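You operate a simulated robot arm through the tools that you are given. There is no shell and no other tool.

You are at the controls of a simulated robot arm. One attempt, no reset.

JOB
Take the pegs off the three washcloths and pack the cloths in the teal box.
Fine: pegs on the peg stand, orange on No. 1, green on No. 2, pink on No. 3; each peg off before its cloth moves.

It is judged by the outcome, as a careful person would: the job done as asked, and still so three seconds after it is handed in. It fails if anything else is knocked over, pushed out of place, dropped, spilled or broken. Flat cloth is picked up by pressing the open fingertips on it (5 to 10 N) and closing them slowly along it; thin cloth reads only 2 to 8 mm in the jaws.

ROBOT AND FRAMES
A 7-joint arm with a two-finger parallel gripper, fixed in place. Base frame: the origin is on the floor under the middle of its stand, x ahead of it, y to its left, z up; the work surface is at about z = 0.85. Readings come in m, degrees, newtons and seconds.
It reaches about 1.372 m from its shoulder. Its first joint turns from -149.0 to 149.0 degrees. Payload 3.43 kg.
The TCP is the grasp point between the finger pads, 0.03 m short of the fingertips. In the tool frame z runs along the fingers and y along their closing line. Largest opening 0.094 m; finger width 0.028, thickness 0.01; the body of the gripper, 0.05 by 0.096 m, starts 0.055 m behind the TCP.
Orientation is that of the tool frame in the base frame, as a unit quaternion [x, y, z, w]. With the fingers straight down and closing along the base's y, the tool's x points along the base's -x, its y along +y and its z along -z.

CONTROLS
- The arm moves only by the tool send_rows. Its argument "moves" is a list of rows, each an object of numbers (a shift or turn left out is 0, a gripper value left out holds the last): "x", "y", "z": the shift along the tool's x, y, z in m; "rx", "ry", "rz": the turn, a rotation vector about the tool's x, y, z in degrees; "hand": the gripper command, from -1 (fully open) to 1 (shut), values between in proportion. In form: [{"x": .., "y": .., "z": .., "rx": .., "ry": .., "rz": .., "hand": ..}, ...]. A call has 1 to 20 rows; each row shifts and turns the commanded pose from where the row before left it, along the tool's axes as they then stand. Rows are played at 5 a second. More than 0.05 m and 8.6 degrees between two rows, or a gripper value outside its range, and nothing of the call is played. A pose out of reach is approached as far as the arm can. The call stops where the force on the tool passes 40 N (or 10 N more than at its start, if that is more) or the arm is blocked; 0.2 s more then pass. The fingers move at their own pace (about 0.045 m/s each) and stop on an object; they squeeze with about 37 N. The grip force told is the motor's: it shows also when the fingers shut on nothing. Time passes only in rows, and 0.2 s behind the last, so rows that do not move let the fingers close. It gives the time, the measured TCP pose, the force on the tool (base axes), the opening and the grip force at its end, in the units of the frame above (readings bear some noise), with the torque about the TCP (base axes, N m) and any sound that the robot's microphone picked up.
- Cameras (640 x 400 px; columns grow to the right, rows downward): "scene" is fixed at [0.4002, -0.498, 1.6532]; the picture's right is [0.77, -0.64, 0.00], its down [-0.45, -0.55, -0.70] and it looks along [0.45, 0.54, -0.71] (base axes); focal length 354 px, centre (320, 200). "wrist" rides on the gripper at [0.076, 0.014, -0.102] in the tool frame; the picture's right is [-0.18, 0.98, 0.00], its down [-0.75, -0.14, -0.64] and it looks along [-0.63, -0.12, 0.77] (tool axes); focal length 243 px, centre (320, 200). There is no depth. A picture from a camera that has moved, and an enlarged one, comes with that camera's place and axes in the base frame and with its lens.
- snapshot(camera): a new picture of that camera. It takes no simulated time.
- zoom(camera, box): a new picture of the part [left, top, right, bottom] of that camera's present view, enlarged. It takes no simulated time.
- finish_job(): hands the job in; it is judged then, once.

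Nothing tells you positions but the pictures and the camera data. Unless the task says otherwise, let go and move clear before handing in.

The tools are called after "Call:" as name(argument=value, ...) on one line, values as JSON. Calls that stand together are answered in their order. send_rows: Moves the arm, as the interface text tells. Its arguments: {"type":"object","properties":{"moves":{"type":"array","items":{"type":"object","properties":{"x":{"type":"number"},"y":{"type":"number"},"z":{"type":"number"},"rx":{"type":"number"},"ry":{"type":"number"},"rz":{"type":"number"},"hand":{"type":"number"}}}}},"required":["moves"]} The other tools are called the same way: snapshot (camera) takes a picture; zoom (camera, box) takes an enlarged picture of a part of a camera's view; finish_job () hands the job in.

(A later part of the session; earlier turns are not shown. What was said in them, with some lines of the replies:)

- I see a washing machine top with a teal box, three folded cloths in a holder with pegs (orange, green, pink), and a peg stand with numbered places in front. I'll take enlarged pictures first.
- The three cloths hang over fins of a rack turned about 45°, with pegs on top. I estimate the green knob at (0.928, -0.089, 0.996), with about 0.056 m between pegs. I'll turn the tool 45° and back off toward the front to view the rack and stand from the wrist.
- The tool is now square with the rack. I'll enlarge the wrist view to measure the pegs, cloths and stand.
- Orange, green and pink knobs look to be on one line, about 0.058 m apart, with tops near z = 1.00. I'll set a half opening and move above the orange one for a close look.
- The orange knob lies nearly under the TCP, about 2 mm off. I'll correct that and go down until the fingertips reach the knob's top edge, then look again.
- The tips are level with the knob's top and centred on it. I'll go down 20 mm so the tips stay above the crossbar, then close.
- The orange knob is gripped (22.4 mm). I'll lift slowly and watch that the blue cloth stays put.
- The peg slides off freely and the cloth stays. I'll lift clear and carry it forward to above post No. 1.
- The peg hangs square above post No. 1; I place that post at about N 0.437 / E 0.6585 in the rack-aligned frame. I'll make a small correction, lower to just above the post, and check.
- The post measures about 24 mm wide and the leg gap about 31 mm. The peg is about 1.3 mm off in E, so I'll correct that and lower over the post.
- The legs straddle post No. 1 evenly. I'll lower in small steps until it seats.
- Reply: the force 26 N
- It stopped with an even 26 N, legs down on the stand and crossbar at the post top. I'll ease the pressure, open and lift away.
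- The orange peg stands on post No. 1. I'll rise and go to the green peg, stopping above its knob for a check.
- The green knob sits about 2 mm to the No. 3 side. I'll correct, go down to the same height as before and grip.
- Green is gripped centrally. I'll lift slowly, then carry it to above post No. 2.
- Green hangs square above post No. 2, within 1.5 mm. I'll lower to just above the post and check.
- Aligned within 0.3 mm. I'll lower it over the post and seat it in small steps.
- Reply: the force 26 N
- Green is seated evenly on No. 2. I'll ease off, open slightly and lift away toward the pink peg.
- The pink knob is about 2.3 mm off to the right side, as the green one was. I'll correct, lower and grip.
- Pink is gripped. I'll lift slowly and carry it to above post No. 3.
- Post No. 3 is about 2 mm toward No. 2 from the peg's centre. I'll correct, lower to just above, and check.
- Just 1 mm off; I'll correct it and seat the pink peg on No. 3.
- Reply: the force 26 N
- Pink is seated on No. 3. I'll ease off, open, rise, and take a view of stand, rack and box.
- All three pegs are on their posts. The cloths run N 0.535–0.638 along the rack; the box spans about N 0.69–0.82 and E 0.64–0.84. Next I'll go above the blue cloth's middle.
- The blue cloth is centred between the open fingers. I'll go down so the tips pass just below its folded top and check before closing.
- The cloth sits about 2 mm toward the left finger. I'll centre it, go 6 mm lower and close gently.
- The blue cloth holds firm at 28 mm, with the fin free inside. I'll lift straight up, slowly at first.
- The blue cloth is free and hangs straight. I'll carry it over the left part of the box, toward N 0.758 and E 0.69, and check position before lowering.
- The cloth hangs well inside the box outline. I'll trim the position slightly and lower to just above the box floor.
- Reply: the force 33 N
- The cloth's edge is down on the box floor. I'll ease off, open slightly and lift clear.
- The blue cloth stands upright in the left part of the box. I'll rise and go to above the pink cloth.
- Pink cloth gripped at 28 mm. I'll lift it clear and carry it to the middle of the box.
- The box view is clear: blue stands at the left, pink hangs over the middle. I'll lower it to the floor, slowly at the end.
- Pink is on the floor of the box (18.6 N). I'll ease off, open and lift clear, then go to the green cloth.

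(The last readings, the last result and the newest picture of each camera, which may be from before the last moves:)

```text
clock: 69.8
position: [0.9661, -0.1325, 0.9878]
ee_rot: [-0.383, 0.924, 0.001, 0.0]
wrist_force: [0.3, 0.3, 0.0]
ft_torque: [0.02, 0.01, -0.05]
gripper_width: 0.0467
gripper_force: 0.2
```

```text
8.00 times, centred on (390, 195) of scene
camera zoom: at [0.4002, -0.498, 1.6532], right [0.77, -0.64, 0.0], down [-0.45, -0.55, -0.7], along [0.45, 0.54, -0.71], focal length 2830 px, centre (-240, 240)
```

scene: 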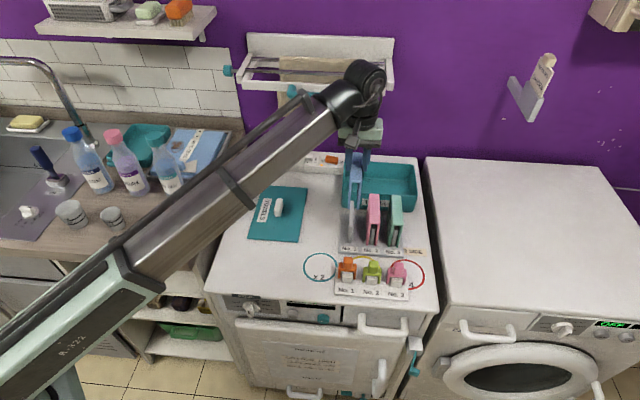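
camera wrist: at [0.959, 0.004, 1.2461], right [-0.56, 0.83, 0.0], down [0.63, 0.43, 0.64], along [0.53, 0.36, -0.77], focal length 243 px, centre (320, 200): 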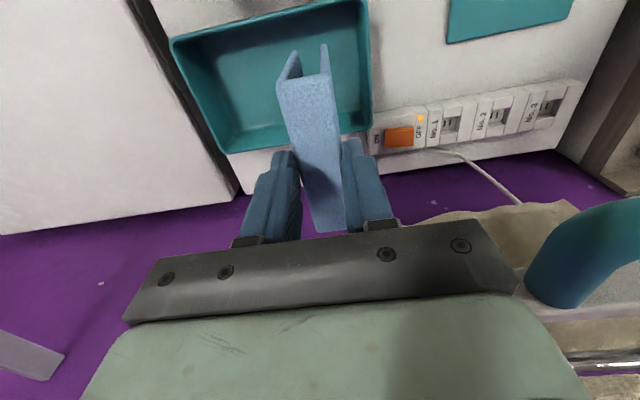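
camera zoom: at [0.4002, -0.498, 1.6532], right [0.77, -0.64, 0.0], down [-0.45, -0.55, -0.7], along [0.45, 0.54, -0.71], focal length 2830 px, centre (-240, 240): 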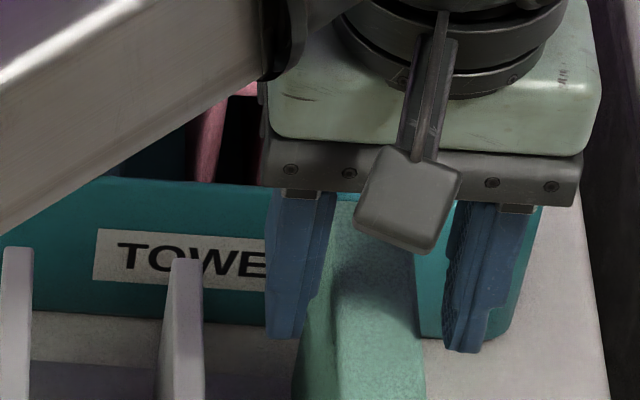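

Call:
send_rows(moves=[{"y": -0.0008, "z": 0.003}, {"z": 0.003}, {"hand": 0.15}, {"hand": 0.25}, {"hand": 0.33}, {"hand": 0.4}, {"hand": 0.45}, {"hand": 0.5}, {"hand": 0.55}, {}, {}])

Call:
zoom(camera="wrist", box=[240, 75, 400, 235])

Call:
zoom(camera="scene", box=[345, 180, 425, 260])

```text
clock: 72.2
position: [0.9665, -0.1334, 0.9809]
ee_rot: [-0.383, 0.924, 0.0, -0.001]
wrist_force: [0.7, -1.3, 1.3]
ft_torque: [0.0, 0.01, 0.02]
gripper_width: 0.028
gripper_force: 36.8
```

```text
2.50 times, centred on (320, 155) of wrist
camera zoom: at [0.9019, -0.1785, 1.0845], right [-0.56, 0.83, 0.0], down [0.63, 0.43, 0.64], along [0.53, 0.36, -0.77], focal length 606 px, centre (320, 312)
```

zoom: 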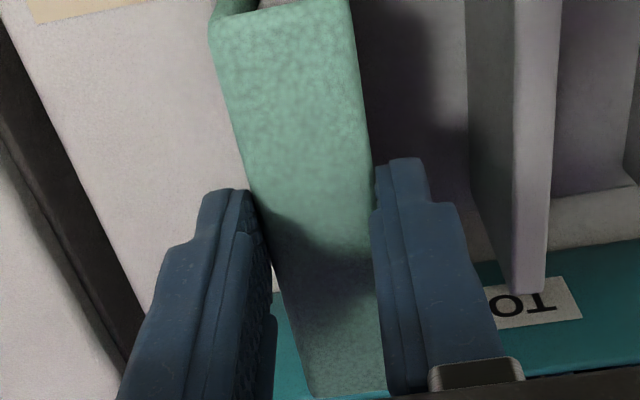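

```text
5.00 times, centred on (385, 220) of scene
camera zoom: at [0.4002, -0.498, 1.6532], right [0.77, -0.64, 0.0], down [-0.45, -0.55, -0.7], along [0.45, 0.54, -0.71], focal length 1769 px, centre (-5, 100)
```

zoom: 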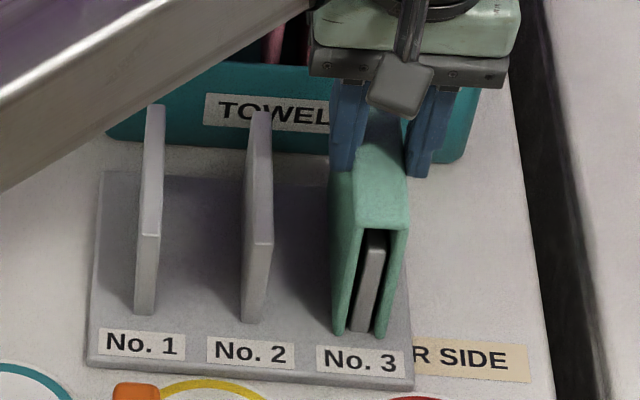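

Green cloth gripped. I'll lift it clear and carry it to the right part of the box.

Call:
send_rows(moves=[{"z": -0.005}, {"z": -0.01}, {"z": -0.015}, {"z": -0.02}, {"z": -0.025}, {"z": -0.03}, {"z": -0.035}, {"z": -0.02}, {"x": -0.043, "y": -0.0055}, {"x": -0.043, "y": -0.0055}, {"x": -0.0425, "y": -0.0055}, {"x": -0.0425, "y": -0.0055}, {}, {}])

Call:
zoom(camera="wrist", box=[200, 0, 500, 190])

Call:
zoom(camera="scene", box=[325, 110, 425, 260])

```text
clock: 75.2
position: [1.1039, -0.028, 1.1434]
ee_rot: [-0.383, 0.924, 0.0, 0.0]
wrist_force: [-0.9, 0.1, 0.6]
ft_torque: [0.01, -0.01, 0.0]
gripper_width: 0.0279
gripper_force: 37.9
```

```text
2.11 times, centred on (350, 95) of wrist
camera zoom: at [1.0389, -0.0732, 1.2458], right [-0.56, 0.83, 0.0], down [0.63, 0.43, 0.64], along [0.53, 0.36, -0.77], focal length 511 px, centre (257, 421)
```

zoom: 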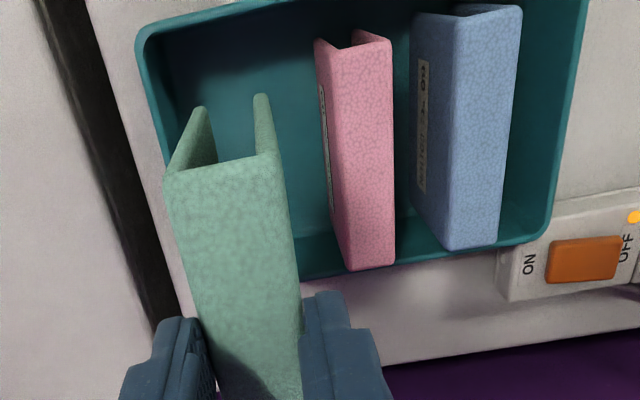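

```text
2.67 times, centred on (375, 185) of scene
camera zoom: at [0.4002, -0.498, 1.6532], right [0.77, -0.64, 0.0], down [-0.45, -0.55, -0.7], along [0.45, 0.54, -0.71], focal length 943 px, centre (173, 240)
```

zoom: 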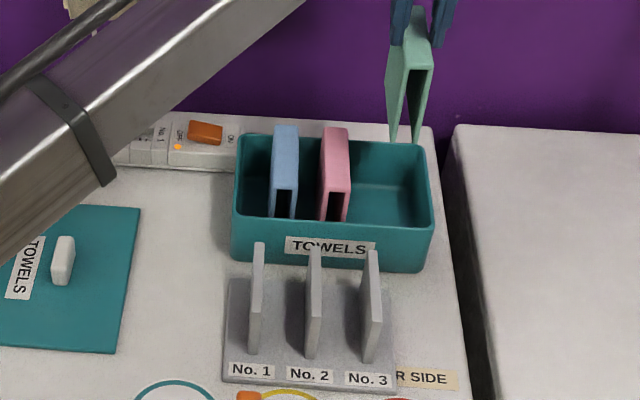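

Call:
send_rows(moves=[{"z": 0.03}, {"z": 0.04}, {"z": 0.04}, {"z": 0.03}, {"z": 0.01}, {"z": 0.006}, {"z": 0.005}, {}])

Call:
zoom(camera="scene", box=[335, 130, 425, 225])

Call:
zoom(camera="wrist", box=[200, 0, 500, 190])

```text
clock: 77.0
position: [1.1017, -0.0294, 0.9806]
ee_rot: [-0.383, 0.924, 0.0, 0.0]
wrist_force: [0.0, 0.3, -0.4]
ft_torque: [-0.04, 0.02, 0.02]
gripper_width: 0.028
gripper_force: 37.4
```

```text
4.21 times, centred on (380, 178) of scene
camera zoom: at [0.4002, -0.498, 1.6532], right [0.77, -0.64, 0.0], down [-0.45, -0.55, -0.7], along [0.45, 0.54, -0.71], focal length 1489 px, centre (67, 295)
```

zoom: 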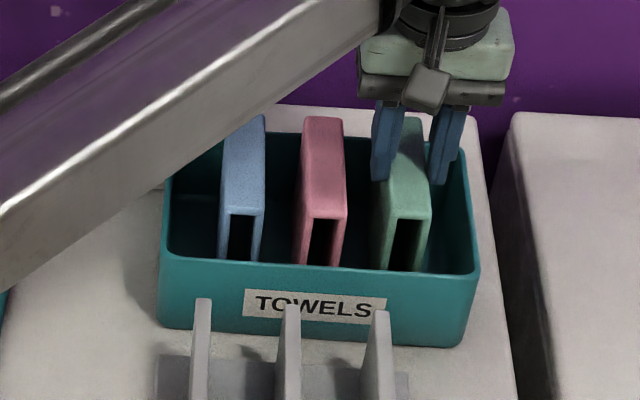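

```text
2.11 times, centred on (350, 95) of wrist
camera zoom: at [1.0378, -0.0732, 1.084], right [-0.56, 0.83, 0.0], down [0.63, 0.43, 0.64], along [0.53, 0.36, -0.77], focal length 511 px, centre (257, 421)
```

zoom: 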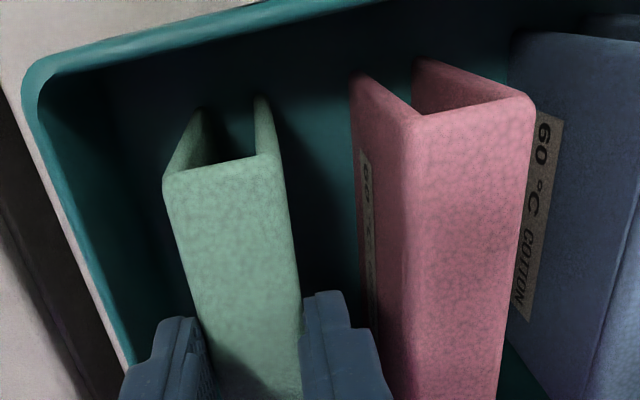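

Call:
send_rows(moves=[{"z": 0.003}, {"z": 0.002}, {"z": 0.001}, {}])

```text
clock: 78.0
position: [1.1028, -0.0282, 0.9757]
ee_rot: [-0.383, 0.924, 0.0, 0.001]
wrist_force: [2.0, -1.4, 14.5]
ft_torque: [-0.21, -0.06, 0.0]
gripper_width: 0.0279
gripper_force: 36.8
```

Green touches the box floor. I'll ease off, open slightly and rise straight up, then check everything.

Call:
send_rows(moves=[{"z": -0.001}, {}, {"hand": 0.3}, {"hand": 0.15}, {}, {}, {"z": -0.02}, {"z": -0.03}, {"z": -0.04}, {"z": -0.04}, {"z": -0.04}, {"x": 0.04}, {"x": 0.04}, {"x": 0.04}, {"x": 0.04}, {}])

Call:
snapshot(camera="scene")

Call:
zoom(camera="scene", box=[325, 140, 425, 300])

Call:
snapshot(camera="wrist")

```text
clock: 81.4
position: [0.988, -0.1448, 1.1455]
ee_rot: [-0.383, 0.924, -0.001, 0.001]
wrist_force: [-0.1, 0.3, -0.4]
ft_torque: [0.0, 0.0, -0.04]
gripper_width: 0.0399
gripper_force: 0.0
```

```text
taken
```

scene: 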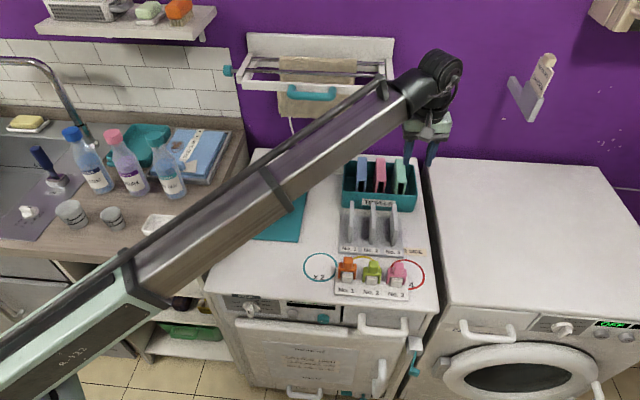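

```text
2.50 times, centred on (375, 220) of scene
camera zoom: at [0.4002, -0.498, 1.6532], right [0.77, -0.64, 0.0], down [-0.45, -0.55, -0.7], along [0.45, 0.54, -0.71], focal length 884 px, centre (182, 150)
```

zoom: 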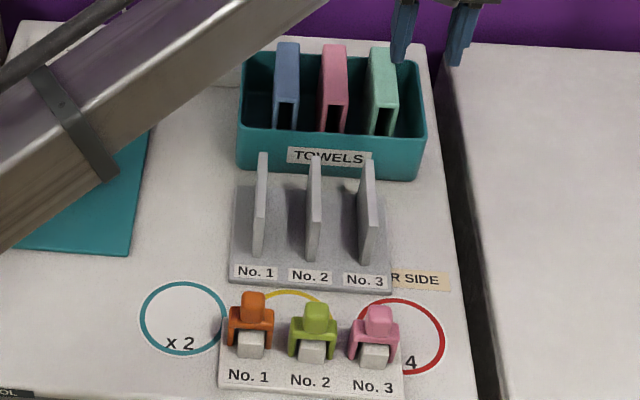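

```text
taken
camera wrist: at [0.9239, -0.1883, 1.2486], right [-0.56, 0.83, 0.0], down [0.63, 0.43, 0.64], along [0.53, 0.36, -0.77], focal length 243 px, centre (320, 200)
```

wrist: 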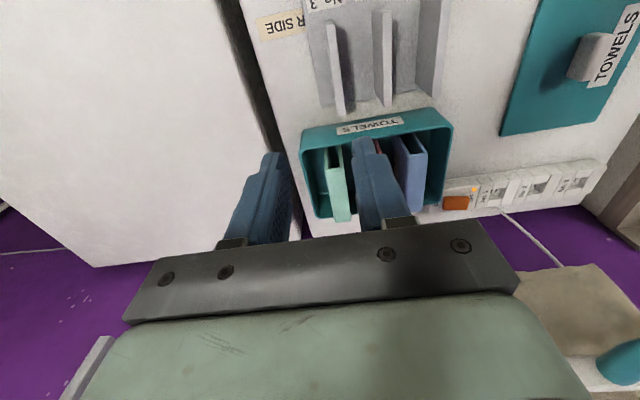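

All three cloths stand in the box and the pegs are on the stand. I'll take close views of both before handing in.

Call:
zoom(camera="scene", box=[330, 245, 420, 300])

Call:
zoom(camera="scene", box=[335, 145, 425, 215])

```text
7.11 times, centred on (375, 272) of scene
camera zoom: at [0.4002, -0.498, 1.6532], right [0.77, -0.64, 0.0], down [-0.45, -0.55, -0.7], along [0.45, 0.54, -0.71], focal length 2515 px, centre (-71, -316)
```

zoom: 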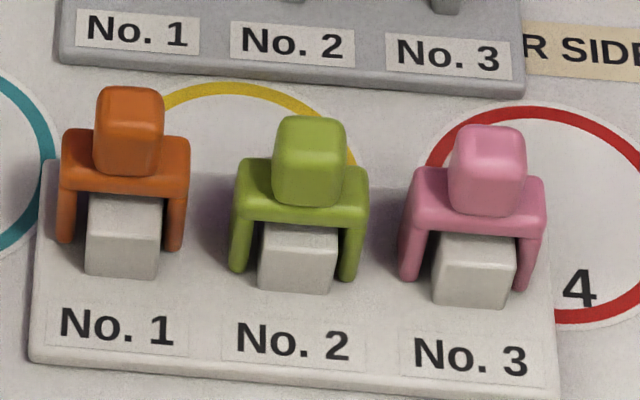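

```text
5.71 times, centred on (380, 180) of scene
camera zoom: at [0.4002, -0.498, 1.6532], right [0.77, -0.64, 0.0], down [-0.45, -0.55, -0.7], along [0.45, 0.54, -0.71], focal length 2021 px, centre (-23, 314)
```

zoom: 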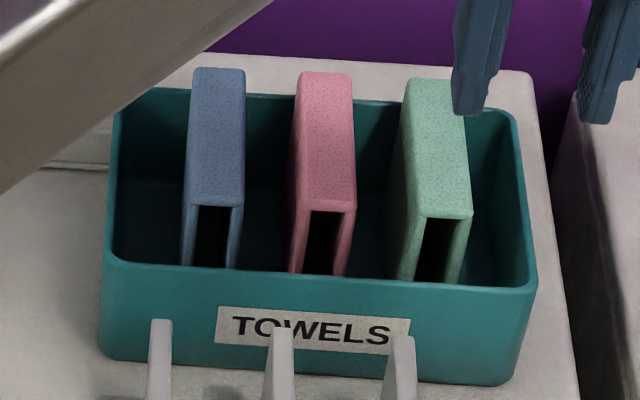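

The pegs sit on their posts: orange on No. 1, green on No. 2, pink on No. 3. All three cloths stand steady inside the teal box and the arm is clear, so I'm handing the job in.

Call:
finish_job()

```text
The job is handed in.
```

I took the pegs off and packed all three washcloths in the teal box, then handed the job in; no verdict has come back yet. In the last pictures everything was standing still and the arm was clear.

- **Pegs:** orange is on No. 1, green on No. 2 and pink on No. 3. Orange sits about 5 to 7 mm further back on its post than the other two. Each peg came off before its cloth was moved.
- **Cloths:** blue, pink and green stand upright side by side on the box floor, with gaps between them. They are taller than the box, so their tops stick out about 45 mm above the rim.
- **Everything else:** I saw nothing knocked over or pushed out of place.

I left the teal TOWELS panel where it was, as the job did not ask for the box to be covered.
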